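You operate a simulated robot arm through the tools that you are given. There is no shell and no other tool.

Carry out the task below with a simulated robot arm. There is one attempt and no reset: what you move stays moved.

## Task
Fill the jar with rice to about 300 ml and close it.
Fine: pour from the jug, tip the rest into the tub, jug back; spill nothing.

The check looks at the end state, three seconds after you hand in, the way a careful person would. Anything else that was tipped, shoved, dropped, spilled or broken makes it a failure.

## Robot
A 7-joint arm with a two-finger parallel gripper, fixed in place. Base frame: the origin is at the foot of the arm, x ahead of it, y to its left, z up; the work surface is at about z = 920. Units: mm, rad, N and s.
Its first joint turns from -2.897 to 2.897 rad. Payload 4.4 kg.
Tool frame: the origin (TCP) lies between the finger pads and is the grasp point; the fingertips stand 23 mm ahead of it; z points along the fingers, y is the line along which they close. The gripper opens to 94 mm. The fingers are 38 mm wide and 10 mm thick; the gripper's body (54 by 96 mm) begins 39 mm behind the TCP.
Orientation is that of the tool frame in the base frame, as [roll, pitch, yaw] about the fixed x, y, z axes, in that order (R = Rz(yaw) Ry(pitch) Rx(roll)). With the fingers straight down and closing along the base's y, the tool's x points along the base's -x, its y along +y and its z along -z.

## Interface
- The arm moves only by the tool drive_tool. Its argument "motion" is a list of rows, each a list of 7 numbers: the shift along the base's x, y, z in mm, then the turn, a rotation vector about the base's x, y, z in degrees, then the opening, from 0 (shut) to 1 (fully open). In form: [[tx, ty, tz, rx, ry, rz, hand], ...]. A call has 1 to 20 rows; each row shifts and turns the commanded pose from where the row before left it. Each row takes 0.2 s and may step no farther than 50 mm and 0.15 rad from the row before; otherwise, or with a gripper value out of range, the whole call is refused. Where a pose cannot be reached the arm comes as near as it can. A force on the tool above 90 N (or 10 N above the force at the start of the call, whichever is more), or a blocked arm, ends the call early, and 0.2 s more pass. The fingers move at their own pace (about 72 mm/s each) and stop on an object; they squeeze with about 25 N. The grip force told is the motor's: it shows also when the fingers shut on nothing. Time passes only in rows, and 0.2 s behind the last, so rows that do not move let the fingers close. The reply holds the time, the measured pose of the TCP, the force on the tool along the base axes, the opening and the grip force, in the units named above and with some noise, with the torque about the TCP (base axes, N m) and any sound that the robot's microphone picked up, and new pictures: "pictures" is both (left out), scene, wrist or none.
- Cameras (640 x 400 px; columns grow to the right, rows downward): "scene" is fixed at [218.5, -651, 1788.7]; the picture's right is [0.66, -0.75, 0.00], its down [-0.47, -0.41, -0.78] and it looks along [0.59, 0.51, -0.62] (base axes); focal length 326 px, centre (320, 200). "wrist" rides on the gripper at [86, 16, -74] in the tool frame; the picture's right is [-0.18, 0.98, 0.00], its down [-0.58, -0.11, -0.81] and it looks along [-0.79, -0.15, 0.59] (tool axes); focal length 243 px, centre (320, 200). There is no depth. A picture from a camera that has moved, and an enlarged one, comes with that camera's place and axes in the base frame and with its lens.
- inspect(camera, box): a new picture of the part [left, top, right, bottom] of that camera's present view, enlarged. The clock stands still meanwhile.
- job_done(): hands the job in; it is judged then, once.

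Places have to be worked out from the pictures, the camera data and where the tool is seen. Open the gripper and draw the arm clear of the work before you hand the job in, unless the task says otherwise.

The tools are called as a command line: name --pt "numbers of a row" for each row, then --argument value for the rest, lists and objects as JSON in quotes. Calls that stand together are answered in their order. drive_tool: Moves the arm, as the interface text tells. Its arguments: {"type":"object","properties":{"motion":{"type":"array"},"pictures":{"type":"string","enum":["both","scene","wrist","none"]}},"required":["motion"]} The other tools are called the same way: inspect (camera, box) takes an enlarged picture of a part of a camera's view; job_done () hands the job in.

At the start:

```text
time_s: 0.0
ee_pos: [697.6, 263.6, 1407.2]
orientation: [-3.141, 0.0, 3.142]
ft_force: [-0.5, 0.2, -0.4]
wrist_torque: [-0.01, -0.02, 0.0]
width: 93.8
grip_force: 0.1
```

scene: 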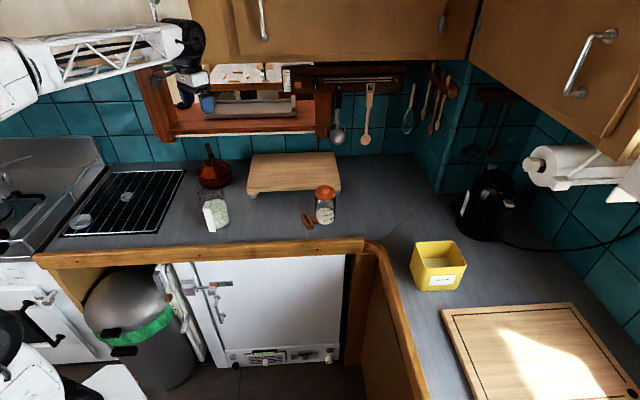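
wrist: 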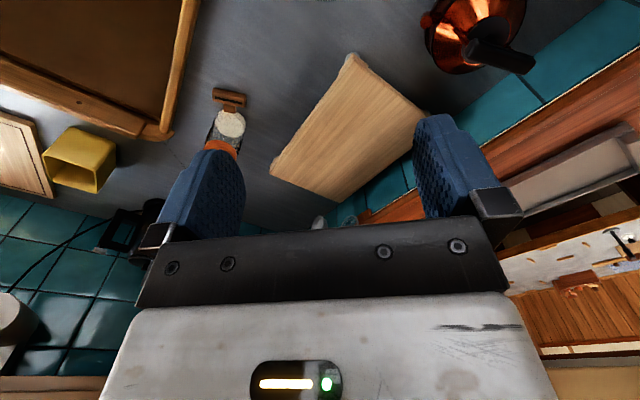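

I see a counter with a jug of rice (near 213,213), a jar with an orange lid (near 325,205), and a yellow tub (near 438,265). I'll take enlarged pictures before moving anything.

inspect --camera "scene" --box '[180, 130, 360, 242]'

inspect --camera "scene" --box '[380, 200, 540, 300]'

inspect --camera "wrist" --box '[160, 60, 320, 160]'

inspect --camera "scene" --box '[290, 175, 360, 235]'

inspect --camera "scene" --box '[185, 175, 255, 240]'

```text
3.56 times, centred on (270, 186) of scene
camera zoom: at [218.5, -651.0, 1788.7], right [0.66, -0.75, 0.0], down [-0.47, -0.41, -0.78], along [0.59, 0.51, -0.62], focal length 1157 px, centre (498, 250)
```

zoom: 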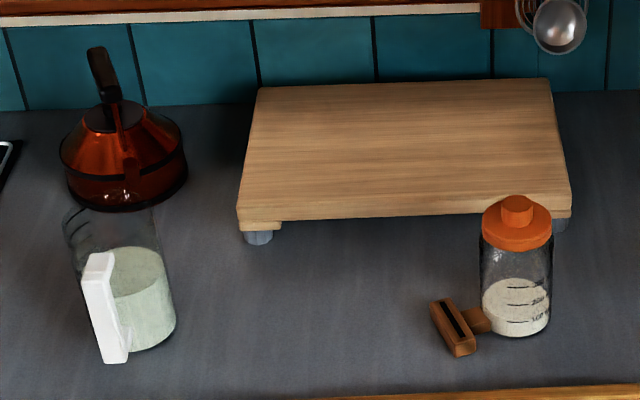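

```text
4.00 times, centred on (460, 250) of scene
camera zoom: at [218.5, -651.0, 1788.7], right [0.66, -0.75, 0.0], down [-0.47, -0.41, -0.78], along [0.59, 0.51, -0.62], focal length 1302 px, centre (-240, 0)
```

zoom: 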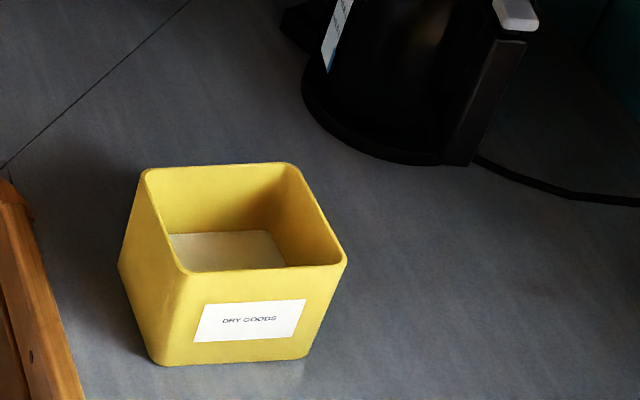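

```text
4.00 times, centred on (240, 110) of wrist
camera zoom: at [612.1, 278.6, 1481.3], right [0.18, 0.98, 0.0], down [0.58, -0.11, 0.81], along [0.79, -0.15, -0.59], focal length 970 px, centre (640, 560)
```

zoom: 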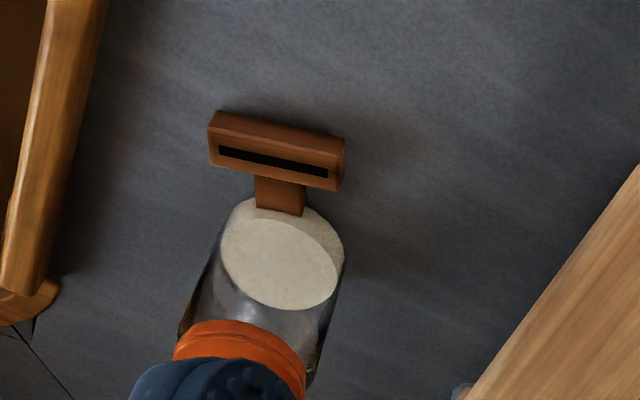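

```text
6.67 times, centred on (325, 205) of scene
camera zoom: at [218.5, -651.0, 1788.7], right [0.66, -0.75, 0.0], down [-0.47, -0.41, -0.78], along [0.59, 0.51, -0.62], focal length 2170 px, centre (287, 167)
```

zoom: 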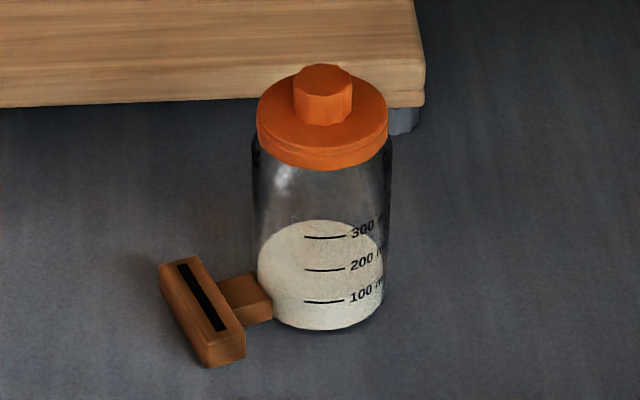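

```text
6.15 times, centred on (220, 208) of scene
camera zoom: at [218.5, -651.0, 1788.7], right [0.66, -0.75, 0.0], down [-0.47, -0.41, -0.78], along [0.59, 0.51, -0.62], focal length 2003 px, centre (935, 154)
```

zoom: 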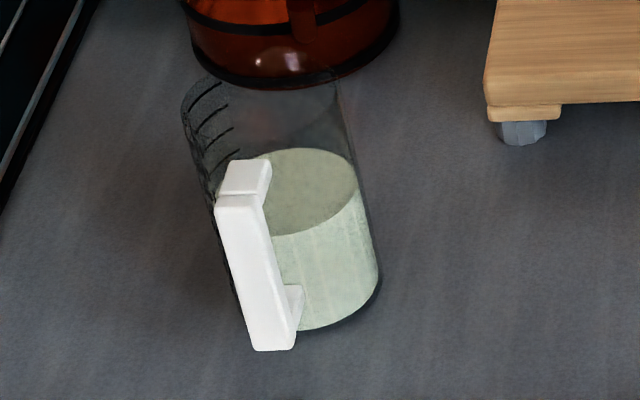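

From the scene camera I estimate the jar at about (964,-27), the jug at about (675,283) and the tub at about (982,-489). I'll back the tool off and lower it to view the jug with the wrist camera.

drive_tool --pt "-50 0 -20 0 0 0 1" --pt "-50 0 -20 0 0 0 1" --pt "-50 0 -20 0 0 0 1" --pt "-50 0 -20 0 0 0 1" --pt "-50 0 -20 0 0 0 1" --pt "-40 0 -20 0 0 0 1"

```text
refused: row 1 steps farther than a row can; nothing moved
```

The first row stepped farther than 50 mm in total, so I'll use smaller steps.

drive_tool --pt "-44 0 -20 0 0 0 1" --pt "-44 0 -20 0 0 0 1" --pt "-44 0 -20 0 0 0 1" --pt "-44 0 -20 0 0 0 1" --pt "-44 0 -20 0 0 0 1" --pt "-44 0 -20 0 0 0 1"

```text
time_s: 1.4
ee_pos: [432.4, 262.3, 1286.5]
orientation: [-3.141, 0.001, 3.14]
ft_force: [0.0, 0.0, -0.4]
wrist_torque: [0.02, 0.02, -0.05]
width: 94.3
grip_force: 0.1
camera wrist: at [347.1, 277.8, 1360.8], right [0.18, 0.98, 0.0], down [0.58, -0.11, 0.81], along [0.79, -0.15, -0.59], focal length 243 px, centre (320, 200)
```

scene: 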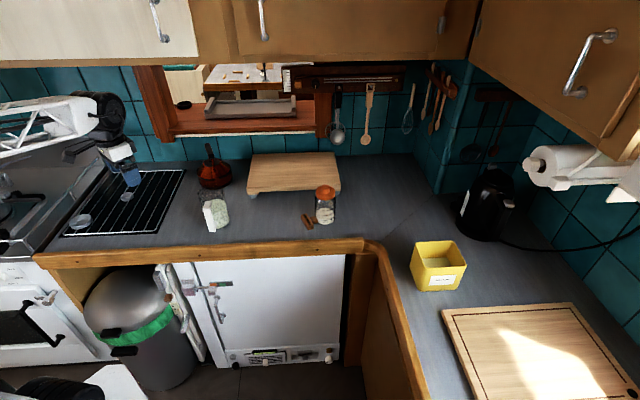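
wrist: 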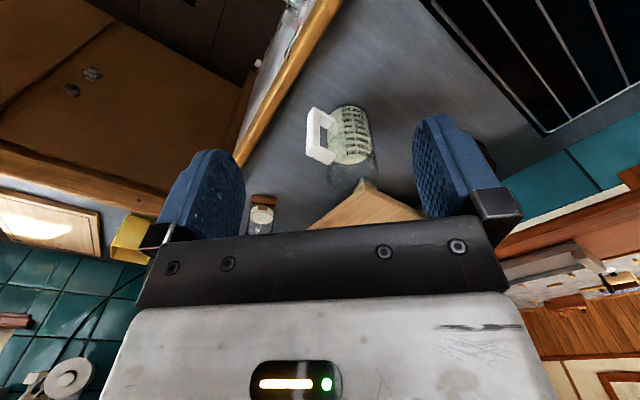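

The wrist view is upside down and shows the jug with its graduated scale and a handle toward -y. I'll zoom in on it.

inspect --camera "wrist" --box '[280, 80, 408, 210]'

inspect --camera "wrist" --box '[235, 185, 315, 240]'

inspect --camera "scene" --box '[185, 175, 255, 240]'

```text
3.08 times, centred on (344, 145) of wrist
camera zoom: at [347.1, 277.8, 1360.8], right [0.18, 0.98, 0.0], down [0.58, -0.11, 0.81], along [0.79, -0.15, -0.59], focal length 746 px, centre (246, 369)
```

zoom: 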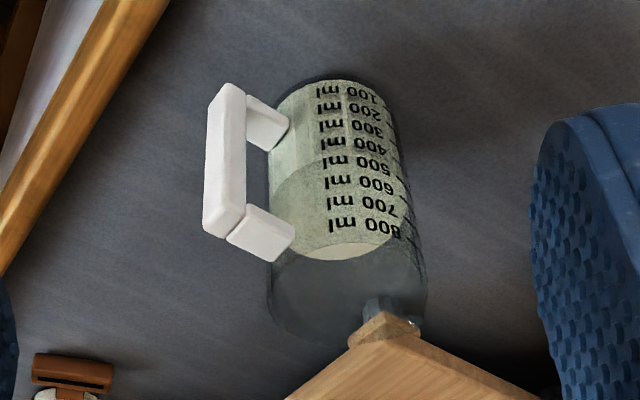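

```text
7.27 times, centred on (275, 212) of wrist
camera zoom: at [347.1, 277.8, 1360.8], right [0.18, 0.98, 0.0], down [0.58, -0.11, 0.81], along [0.79, -0.15, -0.59], focal length 1764 px, centre (647, 109)
```

zoom: 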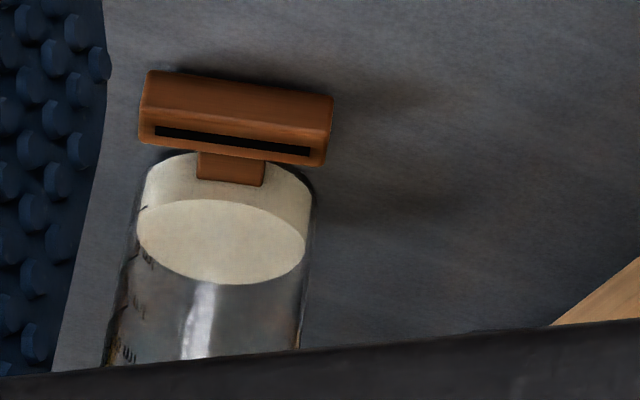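

```text
6.15 times, centred on (220, 208) of scene
camera zoom: at [218.5, -651.0, 1788.7], right [0.66, -0.75, 0.0], down [-0.47, -0.41, -0.78], along [0.59, 0.51, -0.62], focal length 2003 px, centre (935, 154)
```

zoom: 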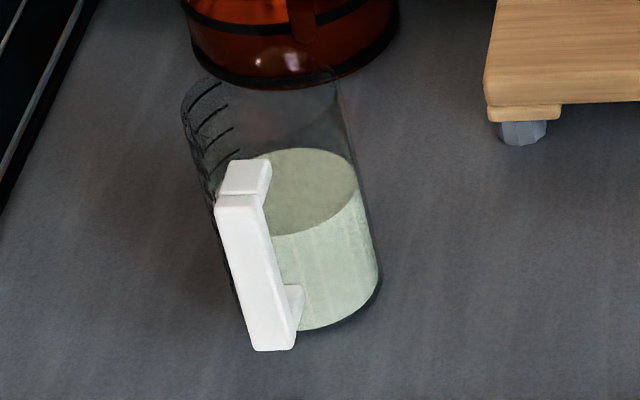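

The jug holds roughly 500 ml and its handle faces into the room, toward (-x,-y). The jar already has a little rice in it. I'll move across for a closer wrist view of the jar, its lid and the wooden piece beside it.

drive_tool --pt "35.3 -26.9 -11.8 0 0 0 1" --pt "35.3 -26.9 -11.8 0 0 0 1" --pt "35.3 -26.9 -11.8 0 0 0 1" --pt "35.3 -26.9 -11.8 0 0 0 1" --pt "35.3 -26.9 -11.8 0 0 0 1" --pt "35.3 -26.9 -11.8 0 0 0 1" --pt "35.3 -26.9 -11.8 0 0 0 1" --pt "35.3 -26.9 -11.8 0 0 0 1" --pt "35.3 -26.9 -11.8 0 0 0 1" --pt "0 0 0 0 0 0 1"

```text
time_s: 3.6
ee_pos: [751.0, 19.2, 1180.8]
orientation: [3.141, 0.0, -3.141]
ft_force: [-0.1, 0.6, 0.6]
wrist_torque: [0.02, -0.01, 0.01]
width: 94.2
grip_force: 0.1
camera wrist: at [666.1, 34.8, 1255.3], right [0.18, 0.98, 0.0], down [0.58, -0.11, 0.81], along [0.79, -0.15, -0.59], focal length 243 px, centre (320, 200)
```

scene: 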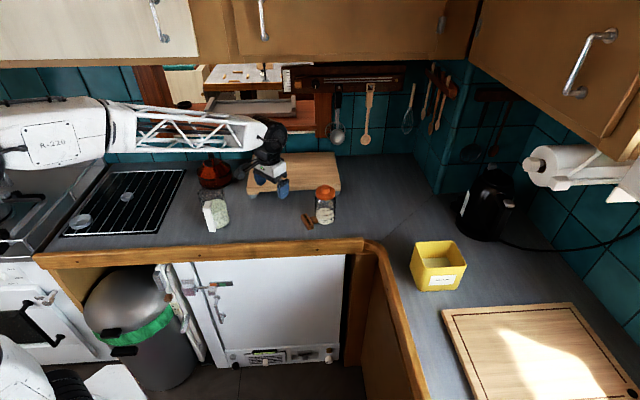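
wrist: 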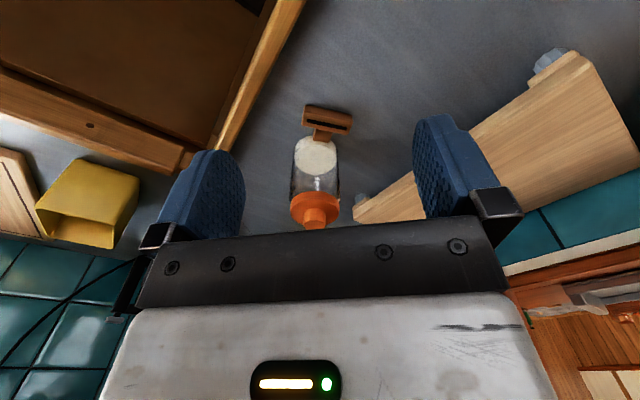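

The jar and the wooden T piece are now centred in the wrist view. I'll zoom in on those and on the tub.

inspect --camera "wrist" --box '[270, 95, 370, 235]'

inspect --camera "wrist" --box '[280, 90, 360, 140]'

inspect --camera "wrist" --box '[280, 180, 360, 235]'

inspect --camera "wrist" --box '[20, 140, 160, 260]'

```text
2.86 times, centred on (320, 165) of wrist
camera zoom: at [666.1, 34.8, 1255.3], right [0.18, 0.98, 0.0], down [0.58, -0.11, 0.81], along [0.79, -0.15, -0.59], focal length 693 px, centre (320, 300)
```

zoom: 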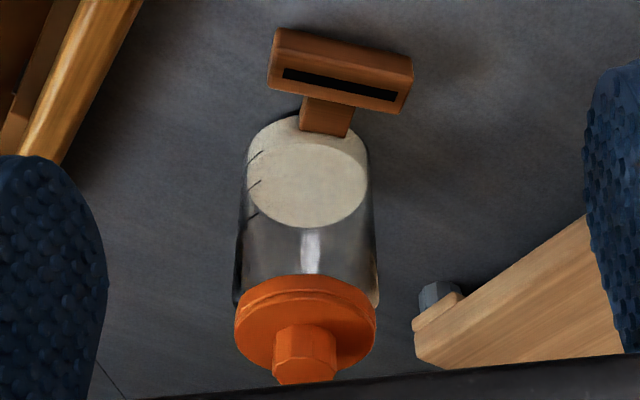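

```text
8.00 times, centred on (320, 115) of wrist
camera zoom: at [666.1, 34.8, 1255.3], right [0.18, 0.98, 0.0], down [0.58, -0.11, 0.81], along [0.79, -0.15, -0.59], focal length 1941 px, centre (320, 880)
```

zoom: 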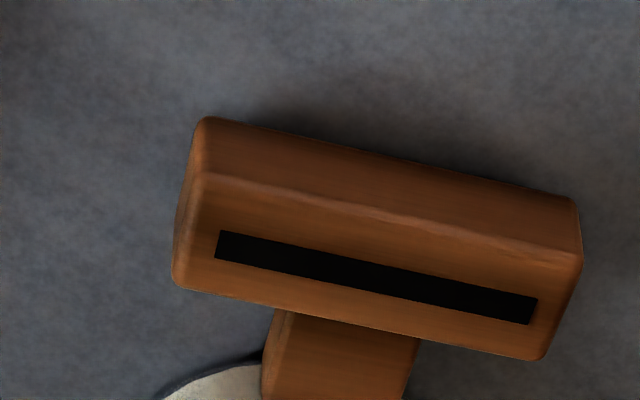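

```text
7.27 times, centred on (320, 208) of wrist
camera zoom: at [666.1, 34.8, 1255.3], right [0.18, 0.98, 0.0], down [0.58, -0.11, 0.81], along [0.79, -0.15, -0.59], focal length 1764 px, centre (320, 146)
```

zoom: 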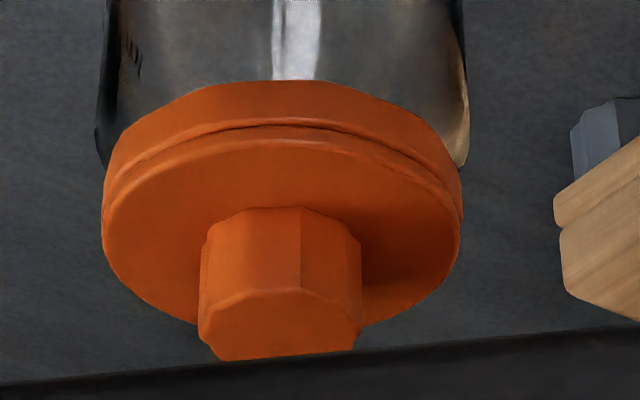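

```text
3.33 times, centred on (90, 200) of wrist
camera zoom: at [666.1, 34.8, 1255.3], right [0.18, 0.98, 0.0], down [0.58, -0.11, 0.81], along [0.79, -0.15, -0.59], focal length 809 px, centre (1087, 200)
```

zoom: 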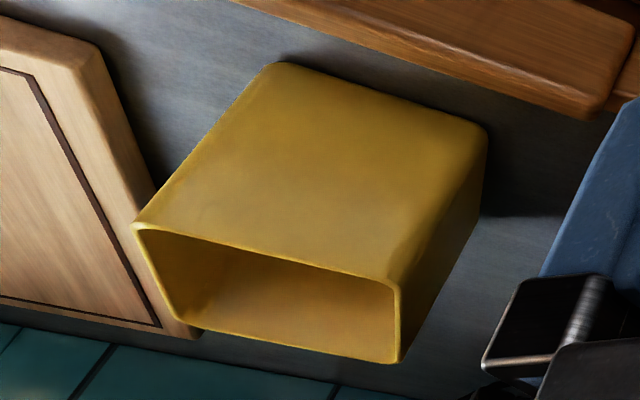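

Triangulating both views puts the lid centre at about (962,-28), the lid top at z≈1056 and the knob top at z≈1078, with the knob about 31 mm wide. I'll move above the knob first.

drive_tool --pt "42.2 -9.5 0 0 0 0 1" --pt "42.2 -9.5 0 0 0 0 1" --pt "42.2 -9.5 0 0 0 0 1" --pt "42.2 -9.5 0 0 0 0 1" --pt "42.2 -9.5 -10 0 0 0 1" --pt "0 0 -30 0 0 0 1" --pt "0 0 0 0 0 0 1"

```text
time_s: 5.2
ee_pos: [963.6, -25.9, 1140.1]
orientation: [3.14, -0.001, -3.14]
ft_force: [-0.3, 0.5, 0.7]
wrist_torque: [-0.01, -0.02, 0.05]
width: 94.0
grip_force: 0.0
camera wrist: at [877.6, -10.4, 1214.0], right [0.18, 0.98, 0.0], down [0.58, -0.11, 0.81], along [0.79, -0.15, -0.59], focal length 243 px, centre (320, 200)
```

scene: 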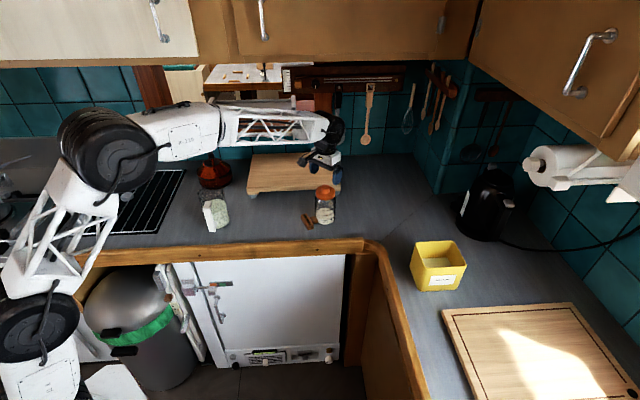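
wrist: 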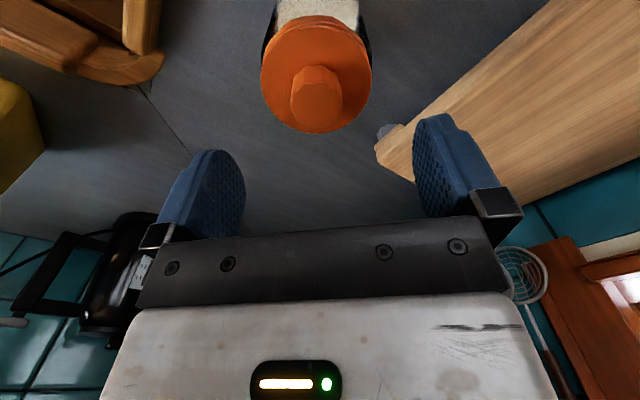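

The lid is now ahead of the fingers in the wrist view. I'll zoom in on the knob to fix its position.

inspect --camera "wrist" --box '[250, 0, 390, 140]'

inspect --camera "scene" --box '[285, 130, 365, 230]'

```text
2.86 times, centred on (320, 70) of wrist
camera zoom: at [877.6, -10.4, 1214.0], right [0.18, 0.98, 0.0], down [0.58, -0.11, 0.81], along [0.79, -0.15, -0.59], focal length 693 px, centre (320, 571)
```

zoom: 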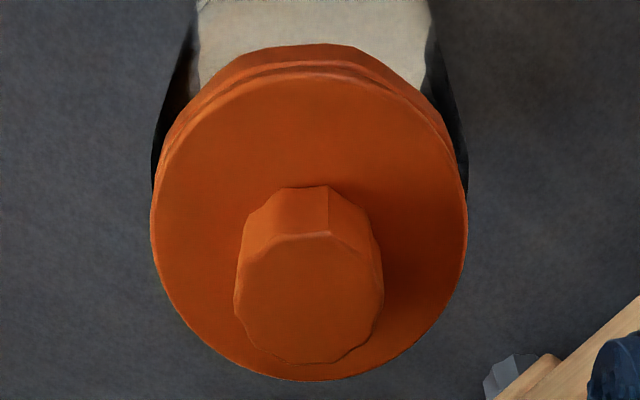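

```text
4.00 times, centred on (325, 180) of scene
camera zoom: at [218.5, -651.0, 1788.7], right [0.66, -0.75, 0.0], down [-0.47, -0.41, -0.78], along [0.59, 0.51, -0.62], focal length 1302 px, centre (300, 280)
```

zoom: 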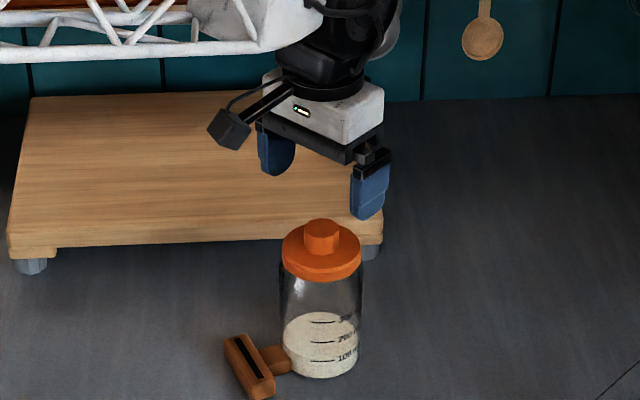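

The knob axis comes out at about (961,-28.5). I'll shift slightly, descend to TCP z≈1082 and close on the knob.

drive_tool --pt "-2 -2.5 -15 0 0 0 1" --pt "0 0 -15 0 0 0 1" --pt "0 0 -14 0 0 0 1" --pt "0 0 -13 0 0 0 1" --pt "0 0 0 0 0 0 1"

```text
time_s: 6.4
ee_pos: [959.8, -27.8, 1083.2]
orientation: [3.141, -0.001, 3.141]
ft_force: [-0.5, 0.9, -0.5]
wrist_torque: [0.0, -0.02, 0.03]
width: 94.1
grip_force: 0.1
camera wrist: at [874.2, -12.0, 1156.7], right [0.18, 0.98, 0.0], down [0.58, -0.11, 0.81], along [0.79, -0.15, -0.59], focal length 243 px, centre (320, 200)
```

scene: 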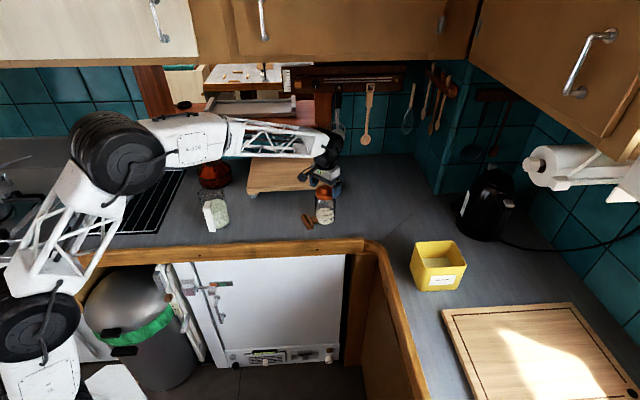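
wrist: 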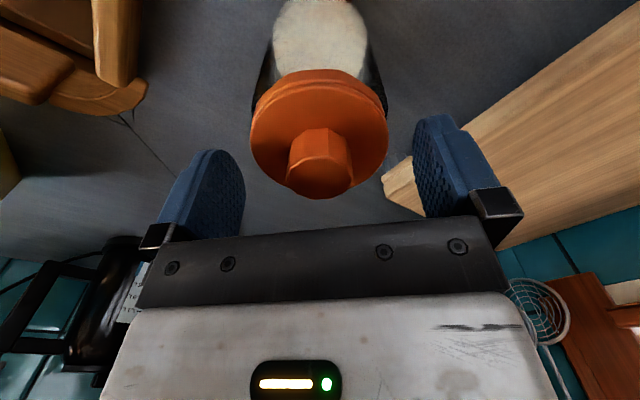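

The knob is centred between the fingers, with its top at about the TCP height. I'll close on it, then lift gently by a small amount.

drive_tool --pt "0 0 0 0 0 0 0.6" --pt "0 0 0 0 0 0 0.3" --pt "0 0 0 0 0 0 0" --pt "0 0 0 0 0 0 0" --pt "0 0 0 0 0 0 0"

drive_tool --pt "0 0 3 0 0 0 0" --pt "0 0 4 0 0 0 0" --pt "0 0 5 0 0 0 0" --pt "0 0 0 0 0 0 0"

```text
time_s: 7.6
ee_pos: [960.7, -27.7, 1084.1]
orientation: [3.141, 0.002, -3.141]
ft_force: [0.0, -5.4, 16.6]
wrist_torque: [-0.07, -0.1, -0.04]
width: 51.7
grip_force: 25.1
camera wrist: at [874.2, -12.3, 1157.7], right [0.18, 0.98, 0.0], down [0.58, -0.11, 0.81], along [0.79, -0.15, -0.59], focal length 243 px, centre (320, 200)
```

scene: 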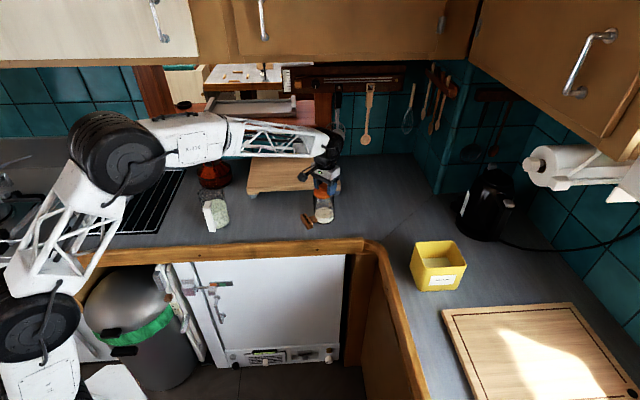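
wrist: 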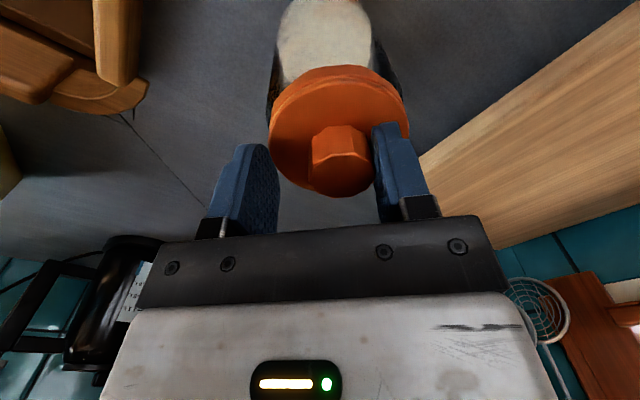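

```text
time_s: 8.6
ee_pos: [959.9, -29.2, 1095.1]
orientation: [-3.142, -0.001, -3.141]
ft_force: [-0.3, 0.4, -2.2]
wrist_torque: [0.0, 0.02, 0.02]
width: 51.6
grip_force: 25.4
camera wrist: at [874.6, -12.7, 1169.2], right [0.18, 0.98, 0.0], down [0.58, -0.11, 0.81], along [0.79, -0.15, -0.59], focal length 243 px, centre (320, 200)
```

scene: 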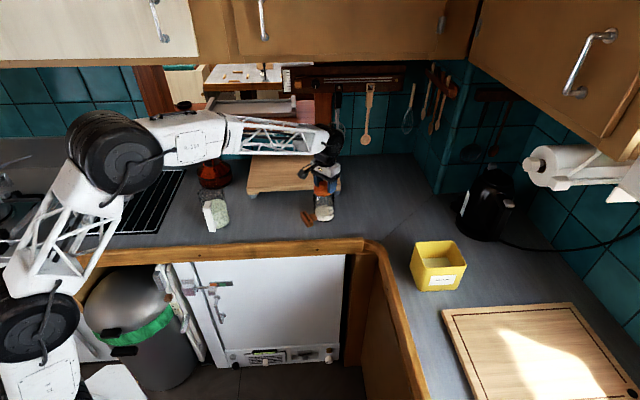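
wrist: 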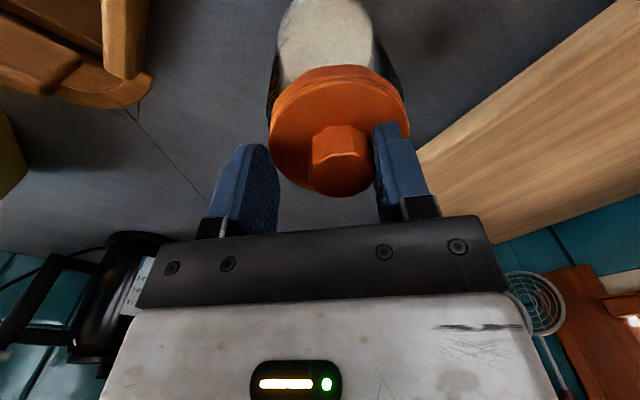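

The fingers stopped at 51.7 mm, which is wider than the knob, and the lid sits off-centre to the right. I'll look closely before doing anything else.

inspect --camera "wrist" --box '[190, 0, 450, 220]'

inspect --camera "scene" --box '[285, 145, 365, 235]'

```text
1.82 times, centred on (320, 110) of wrist
camera zoom: at [874.6, -12.7, 1169.2], right [0.18, 0.98, 0.0], down [0.58, -0.11, 0.81], along [0.79, -0.15, -0.59], focal length 441 px, centre (320, 364)
```

zoom: 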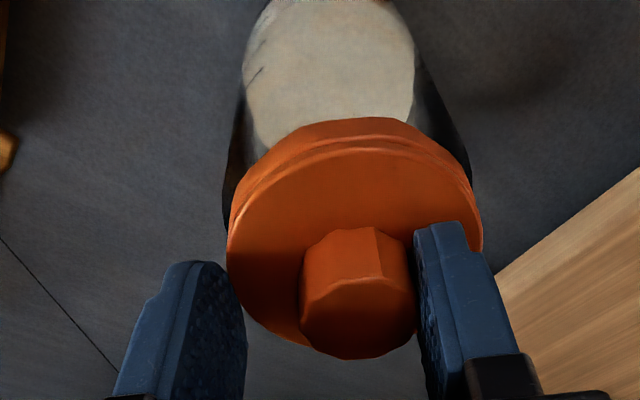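

```text
4.44 times, centred on (325, 190) of scene
camera zoom: at [218.5, -651.0, 1788.7], right [0.66, -0.75, 0.0], down [-0.47, -0.41, -0.78], along [0.59, 0.51, -0.62], focal length 1446 px, centre (298, 244)
```

zoom: 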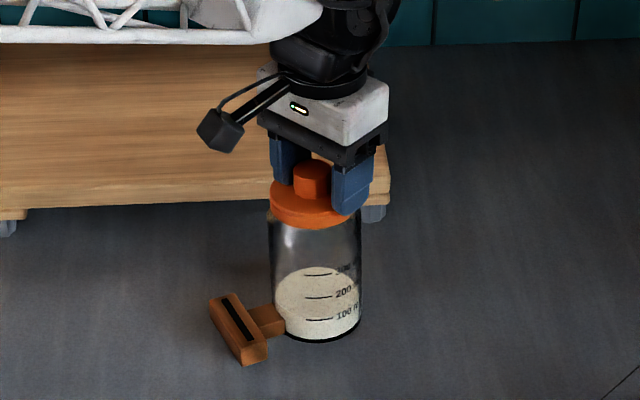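

The lid's left edge caught a finger while the other finger pressed the knob, so the tilted lid wedged and lifted the whole jar, handle included, about 11 mm. I'll shift it back about 9 mm in y, set it down gently and release.

drive_tool --pt "-1 -4.5 0 0 0 0 0" --pt "-1 -4.5 0 0 0 0 0" --pt "0 0 -4 0 0 0 0" --pt "0 0 -3 0 0 0 0" --pt "0 0 -2 0 0 0 0" --pt "0 0 0 0 0 0 0"

```text
time_s: 10.0
ee_pos: [957.1, -39.4, 1085.1]
orientation: [3.14, 0.0, 3.141]
ft_force: [1.3, -0.6, -2.4]
wrist_torque: [-0.04, -0.02, 0.0]
width: 51.5
grip_force: 25.2
camera wrist: at [872.1, -23.0, 1160.5], right [0.18, 0.98, 0.0], down [0.58, -0.11, 0.81], along [0.79, -0.15, -0.59], focal length 243 px, centre (320, 200)
```

scene: 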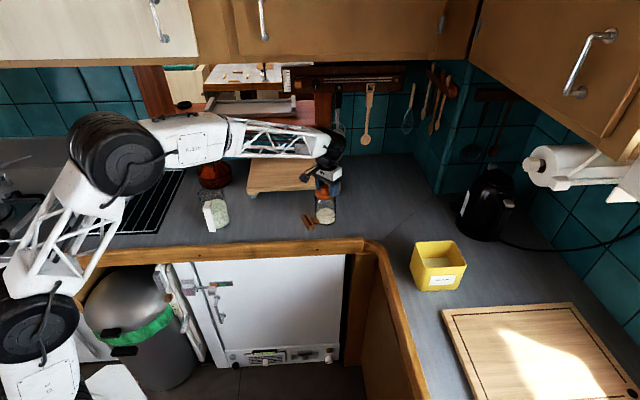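
wrist: 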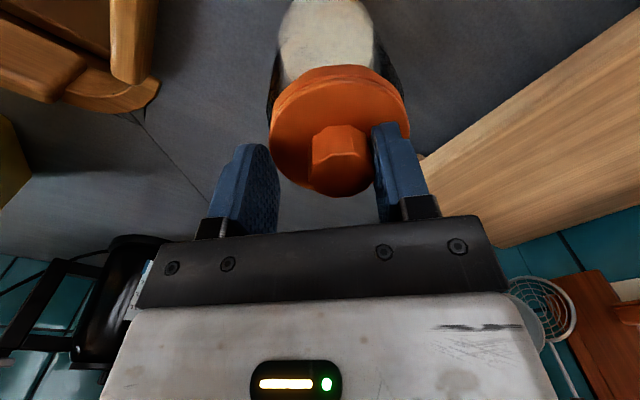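

The force still reads about -2.4 N, so the jar is hanging just above the counter. I'll lower it in 1 mm steps.

drive_tool --pt "0 0 -1 0 0 0 0" --pt "0 0 -1 0 0 0 0" --pt "0 0 0 0 0 0 0" --pictures "none"

```text
time_s: 10.8
ee_pos: [958.2, -38.5, 1084.3]
orientation: [3.141, 0.0, -3.141]
ft_force: [0.1, 0.1, -2.9]
wrist_torque: [-0.01, -0.01, -0.01]
width: 51.8
grip_force: 24.9
```

It is still hanging, so I'll continue down in 1 mm steps.

drive_tool --pt "0 0 -1 0 0 0 0" --pt "0 0 -1 0 0 0 0" --pt "0 0 0 0 0 0 0" --pictures "none"

```text
time_s: 11.6
ee_pos: [958.8, -38.5, 1083.0]
orientation: [3.142, 0.002, 3.142]
ft_force: [0.0, -2.6, 2.3]
wrist_torque: [-0.04, -0.03, -0.04]
width: 51.3
grip_force: 25.0
```

The force has turned to +2.3 N, so the jar is on the counter. I'll release a little, raise 12 mm, then look.

drive_tool --pt "0 0 0 0 0 0 0.6" --pt "0 0 0 0 0 0 0.64" --pt "0 0 4 0 0 0 0.64" --pt "0 0 8 0 0 0 0.64" --pt "0 0 10 0 0 0 0.64" --pt "0 0 0 0 0 0 0.64"

inspect --camera "wrist" --box '[190, 0, 450, 220]'

inspect --camera "scene" --box '[285, 145, 365, 235]'

```text
time_s: 13.0
ee_pos: [957.6, -37.2, 1104.0]
orientation: [-3.141, 0.001, -3.141]
ft_force: [0.5, 0.2, -0.1]
wrist_torque: [0.01, -0.03, 0.02]
width: 60.4
grip_force: 0.0
camera wrist: at [872.1, -22.1, 1178.8], right [0.18, 0.98, 0.0], down [0.58, -0.11, 0.81], along [0.79, -0.15, -0.59], focal length 243 px, centre (320, 200)
```

scene: 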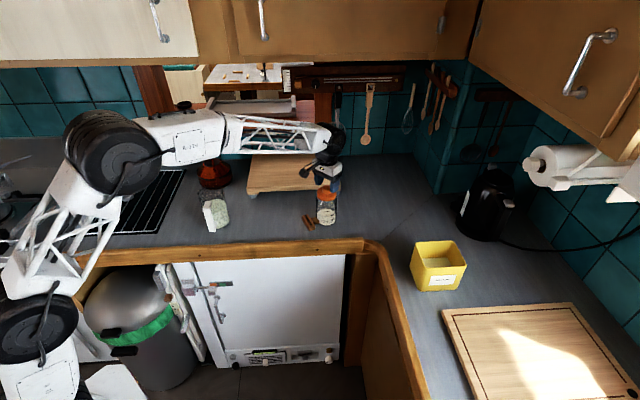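
wrist: 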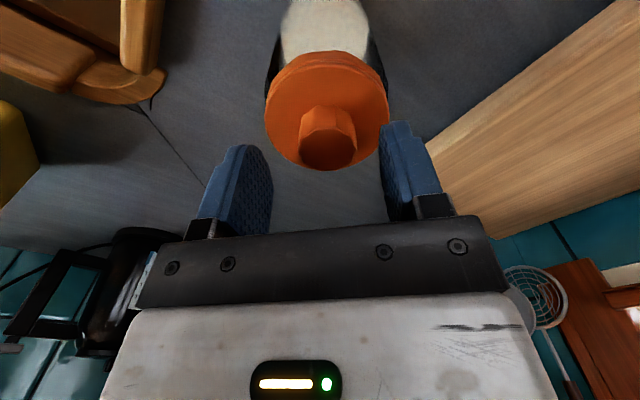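

```text
1.82 times, centred on (320, 110) of wrist
camera zoom: at [872.1, -22.1, 1178.8], right [0.18, 0.98, 0.0], down [0.58, -0.11, 0.81], along [0.79, -0.15, -0.59], focal length 441 px, centre (320, 364)
```

zoom: 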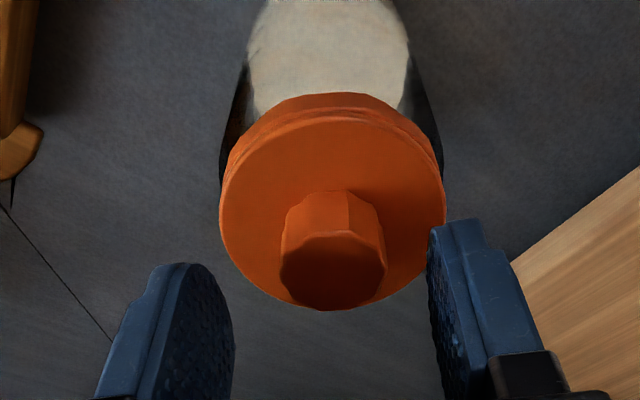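

```text
4.44 times, centred on (325, 190) of scene
camera zoom: at [218.5, -651.0, 1788.7], right [0.66, -0.75, 0.0], down [-0.47, -0.41, -0.78], along [0.59, 0.51, -0.62], focal length 1446 px, centre (298, 244)
```

zoom: 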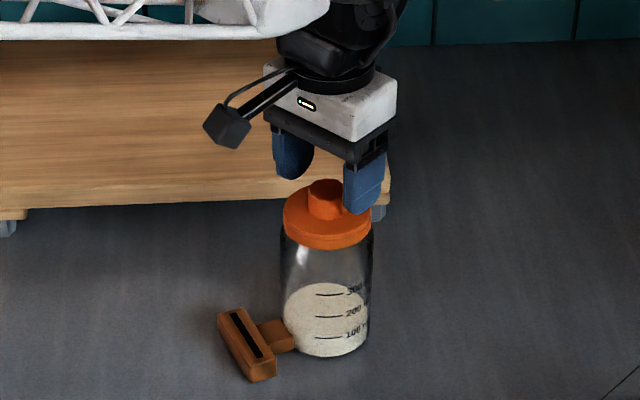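

The jar stands upright with the lid on, now at about (961.5,-34.5). I'll centre on the knob with the fingertips well above the lid disc (TCP z≈1092) and grip only the knob.

drive_tool --pt "3 3 0 0 0 0 0.7" --pt "0 0 -7 0 0 0 0.7" --pt "0 0 -6 0 0 0 0.7" --pt "0 0 0 0 0 0 0.4" --pt "0 0 0 0 0 0 0.2" --pt "0 0 0 0 0 0 0" --pt "0 0 0 0 0 0 0" --pt "0 0 0 0 0 0 0"

inspect --camera "wrist" --box '[190, 0, 450, 220]'

```text
time_s: 14.8
ee_pos: [960.7, -35.9, 1092.0]
orientation: [-3.14, -0.001, 3.141]
ft_force: [0.3, 1.1, -1.6]
wrist_torque: [0.03, 0.03, 0.0]
width: 30.1
grip_force: 24.7
camera wrist: at [875.4, -19.6, 1166.1], right [0.18, 0.98, 0.0], down [0.58, -0.11, 0.81], along [0.79, -0.15, -0.59], focal length 243 px, centre (320, 200)
```

scene: 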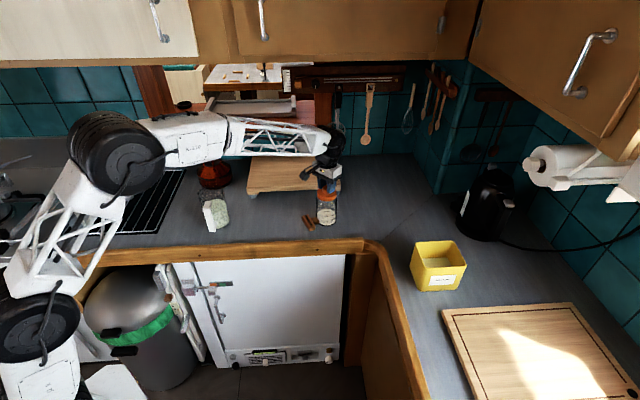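
wrist: 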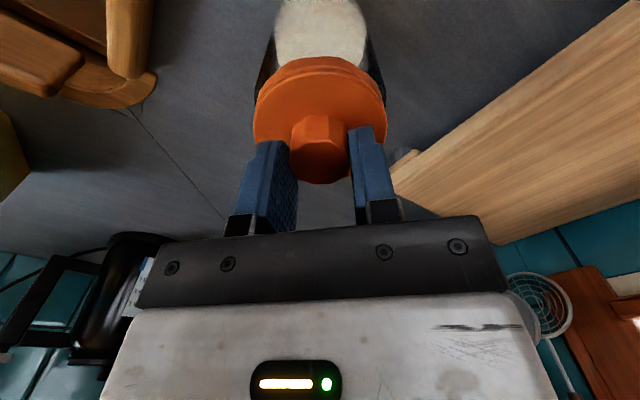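

```text
1.82 times, centred on (320, 110) of wrist
camera zoom: at [875.4, -19.6, 1166.1], right [0.18, 0.98, 0.0], down [0.58, -0.11, 0.81], along [0.79, -0.15, -0.59], focal length 441 px, centre (320, 364)
```

zoom: 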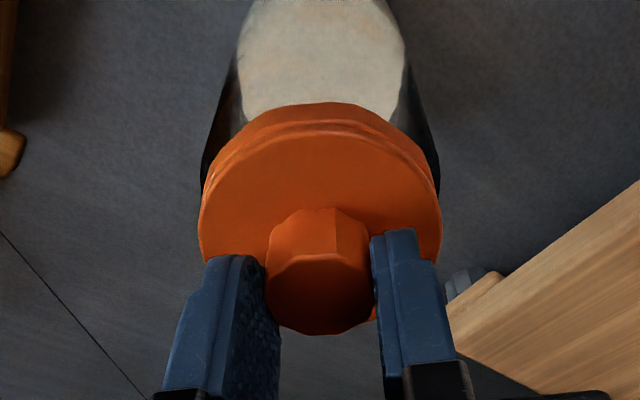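

Now it's a clean grip on the knob, with the width at 30 mm. I'll lift slowly by 8 mm and see whether the jar stays.

drive_tool --pt "0 0 2 0 0 0 0" --pt "0 0 3 0 0 0 0" --pt "0 0 3 0 0 0 0" --pt "0 0 0 0 0 0 0"

inspect --camera "scene" --box '[285, 145, 365, 235]'

inspect --camera "wrist" --box '[190, 0, 450, 220]'

```text
time_s: 15.8
ee_pos: [962.2, -34.0, 1099.9]
orientation: [-3.141, 0.0, 3.141]
ft_force: [-0.4, -0.4, -4.0]
wrist_torque: [0.0, 0.0, -0.02]
width: 30.4
grip_force: 24.5
camera wrist: at [875.7, -19.1, 1174.5], right [0.18, 0.98, 0.0], down [0.58, -0.11, 0.81], along [0.79, -0.15, -0.59], focal length 243 px, centre (320, 200)
```

scene: 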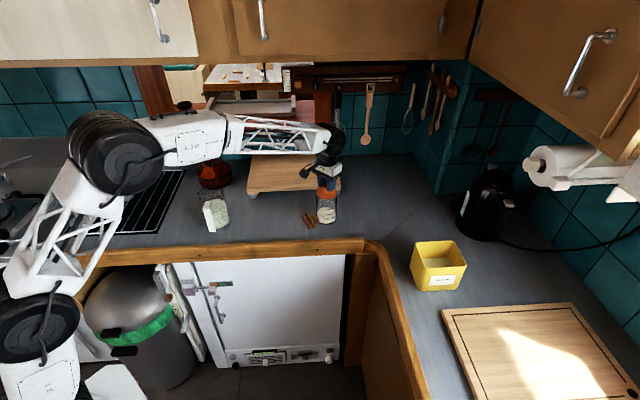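
wrist: 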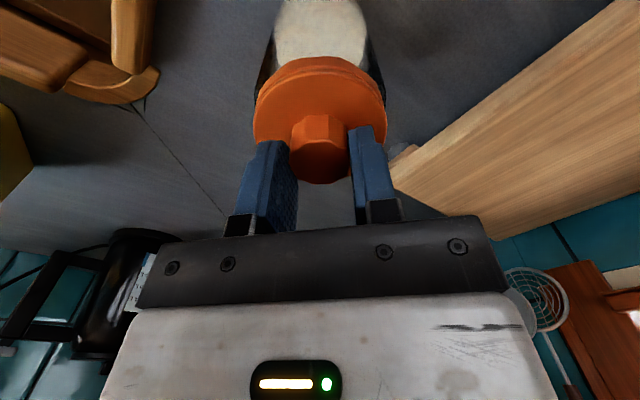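

```text
4.44 times, centred on (325, 190) of scene
camera zoom: at [218.5, -651.0, 1788.7], right [0.66, -0.75, 0.0], down [-0.47, -0.41, -0.78], along [0.59, 0.51, -0.62], focal length 1446 px, centre (298, 244)
```

zoom: 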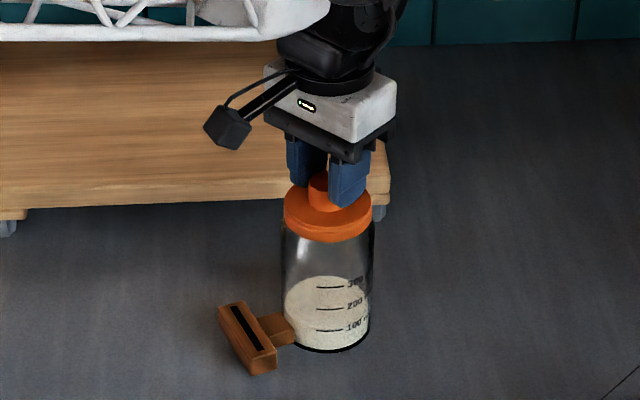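

```text
1.82 times, centred on (320, 110) of wrist
camera zoom: at [875.7, -19.1, 1174.5], right [0.18, 0.98, 0.0], down [0.58, -0.11, 0.81], along [0.79, -0.15, -0.59], focal length 441 px, centre (320, 364)
```

zoom: 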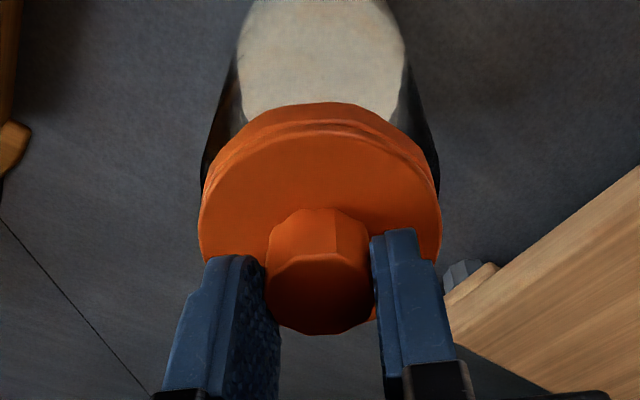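

The whole jar lifts with the lid again (about -4 N), so the lid is fastened, probably threaded. I'll set it back down with a light press and try turning the lid counter-clockwise.

drive_tool --pt "0 0 -4 0 0 0 0" --pt "0 0 -3 0 0 0 0" --pt "0 0 -1 0 0 0 0" --pt "0 0 -1 0 0 0 0" --pt "0 0 0 0 0 0 0" --pictures "none"

```text
time_s: 17.0
ee_pos: [961.1, -35.1, 1091.5]
orientation: [3.141, 0.002, -3.14]
ft_force: [-1.0, -0.7, 8.4]
wrist_torque: [0.02, 0.13, -0.04]
width: 30.4
grip_force: 25.1
```

The jar is down with about 8 N of press. I'll turn +40° about z (counter-clockwise) and watch the torque and whether the jar handle turns.

drive_tool --pt "0 0 0 0 0 8 0" --pt "0 0 0 0 0 8 0" --pt "0 0 0 0 0 8 0" --pt "0 0 0 0 0 8 0" --pt "0 0 0 0 0 8 0" --pt "0 0 0 0 0 0 0"

inspect --camera "scene" --box '[285, 145, 365, 235]'

```text
time_s: 18.4
ee_pos: [962.4, -34.9, 1091.1]
orientation: [-3.141, 0.002, -2.441]
ft_force: [1.3, 0.7, 22.5]
wrist_torque: [0.01, -0.08, -0.01]
width: 30.1
grip_force: 24.3
camera wrist: at [885.5, -79.0, 1165.2], right [-0.49, 0.87, 0.0], down [0.51, 0.29, 0.81], along [0.7, 0.4, -0.59], focal length 243 px, centre (320, 200)
```

scene: 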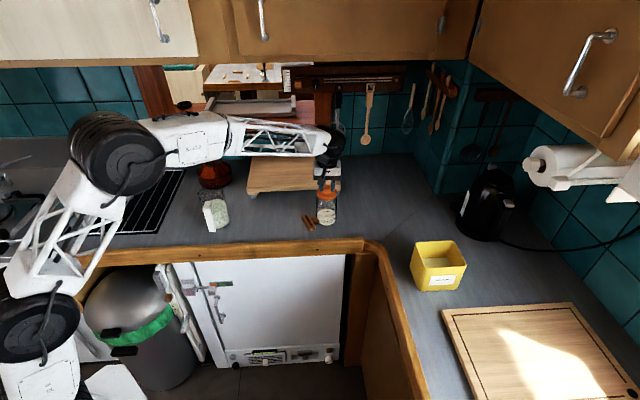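
wrist: 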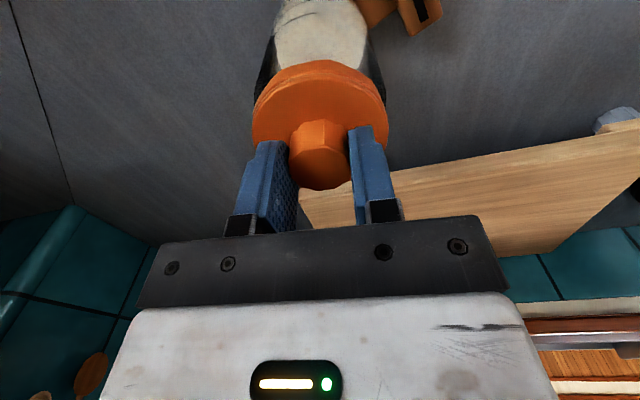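

```text
4.44 times, centred on (325, 190) of scene
camera zoom: at [218.5, -651.0, 1788.7], right [0.66, -0.75, 0.0], down [-0.47, -0.41, -0.78], along [0.59, 0.51, -0.62], focal length 1446 px, centre (298, 244)
```

zoom: 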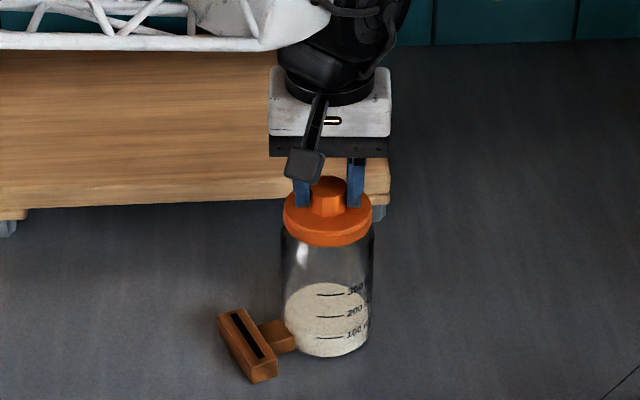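

The lid turned while the jar stayed still, and the downward press rose to 22 N, so it is unscrewing and rising. I'll keep turning counter-clockwise while easing upward.

drive_tool --pt "0 0 0.5 0 0 8 0" --pt "0 0 0.2 0 0 8 0" --pt "0 0 0.2 0 0 8 0" --pt "0 0 0.2 0 0 8 0" --pt "0 0 0.2 0 0 8 0" --pt "0 0 0 0 0 0 0"

inspect --camera "scene" --box '[285, 145, 365, 235]'

```text
time_s: 19.8
ee_pos: [962.5, -35.4, 1091.1]
orientation: [3.14, 0.0, -1.744]
ft_force: [0.6, 0.2, 11.3]
wrist_torque: [0.05, 0.03, -0.04]
width: 30.0
grip_force: 25.0
camera wrist: at [931.2, -117.7, 1166.4], right [-0.94, 0.35, 0.0], down [0.21, 0.55, 0.81], along [0.28, 0.76, -0.59], focal length 243 px, centre (320, 200)
```

scene: 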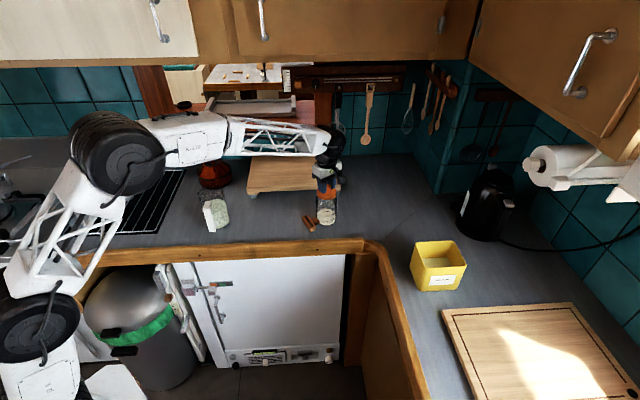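
wrist: 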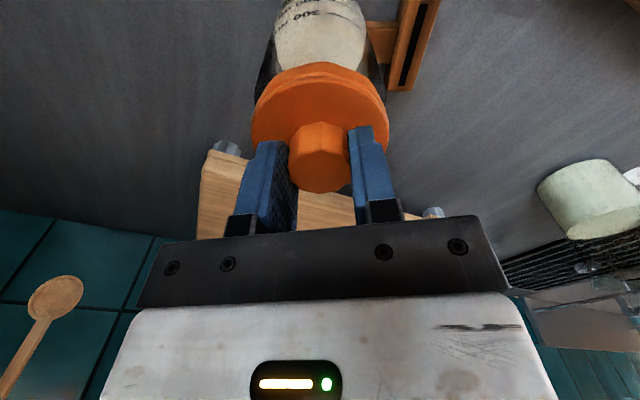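

```text
4.44 times, centred on (325, 190) of scene
camera zoom: at [218.5, -651.0, 1788.7], right [0.66, -0.75, 0.0], down [-0.47, -0.41, -0.78], along [0.59, 0.51, -0.62], focal length 1446 px, centre (298, 244)
```

zoom: 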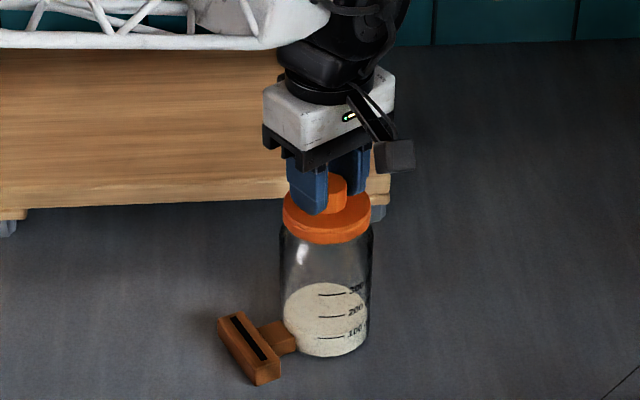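

80° is turned, the jar hasn't moved, and the press is 11 N. I'll continue another 48° while easing upward.

drive_tool --pt "0 0 0.3 0 0 8 0" --pt "0 0 0.2 0 0 8 0" --pt "0 0 0.2 0 0 8 0" --pt "0 0 0.2 0 0 8 0" --pt "0 0 0.2 0 0 8 0" --pt "0 0 0.2 0 0 8 0" --pt "0 0 0 0 0 0 0"

inspect --camera "scene" --box '[285, 145, 365, 235]'

```text
time_s: 21.4
ee_pos: [961.3, -35.2, 1092.5]
orientation: [3.142, -0.001, -0.907]
ft_force: [0.6, 1.3, 10.5]
wrist_torque: [0.08, 0.01, -0.04]
width: 30.1
grip_force: 24.7
camera wrist: at [1003.2, -114.1, 1167.7], right [-0.89, -0.46, 0.0], down [-0.27, 0.52, 0.81], along [-0.37, 0.72, -0.59], focal length 243 px, centre (320, 200)
```

scene: 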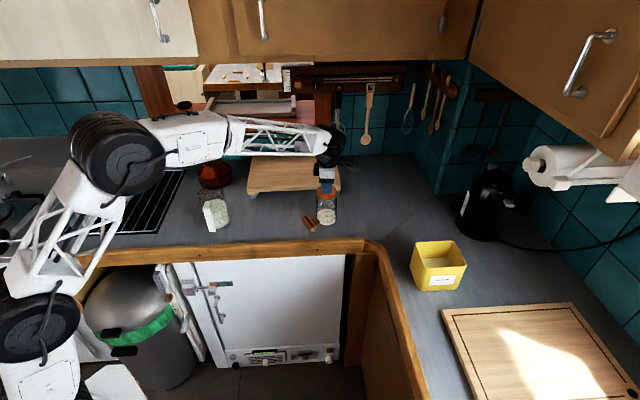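
wrist: 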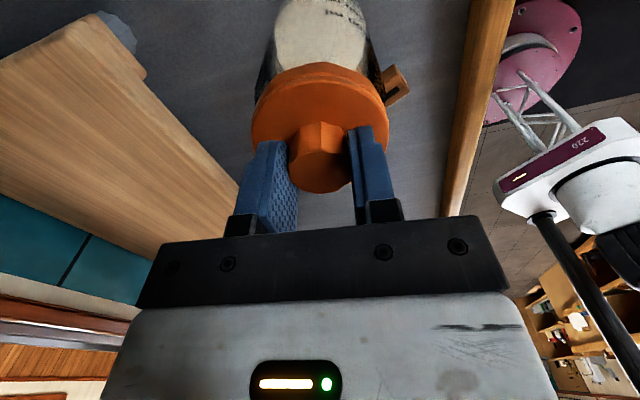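

```text
4.44 times, centred on (325, 190) of scene
camera zoom: at [218.5, -651.0, 1788.7], right [0.66, -0.75, 0.0], down [-0.47, -0.41, -0.78], along [0.59, 0.51, -0.62], focal length 1446 px, centre (298, 244)
```

zoom: 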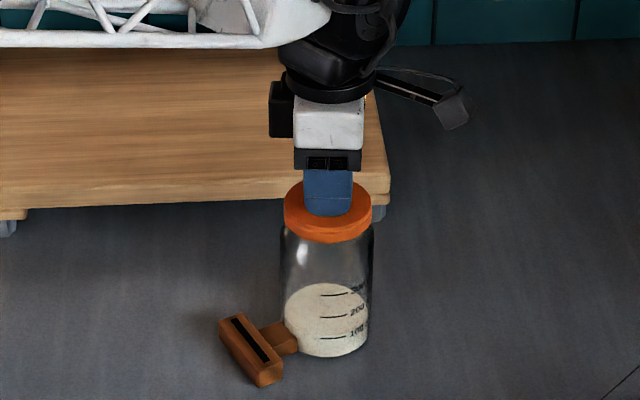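

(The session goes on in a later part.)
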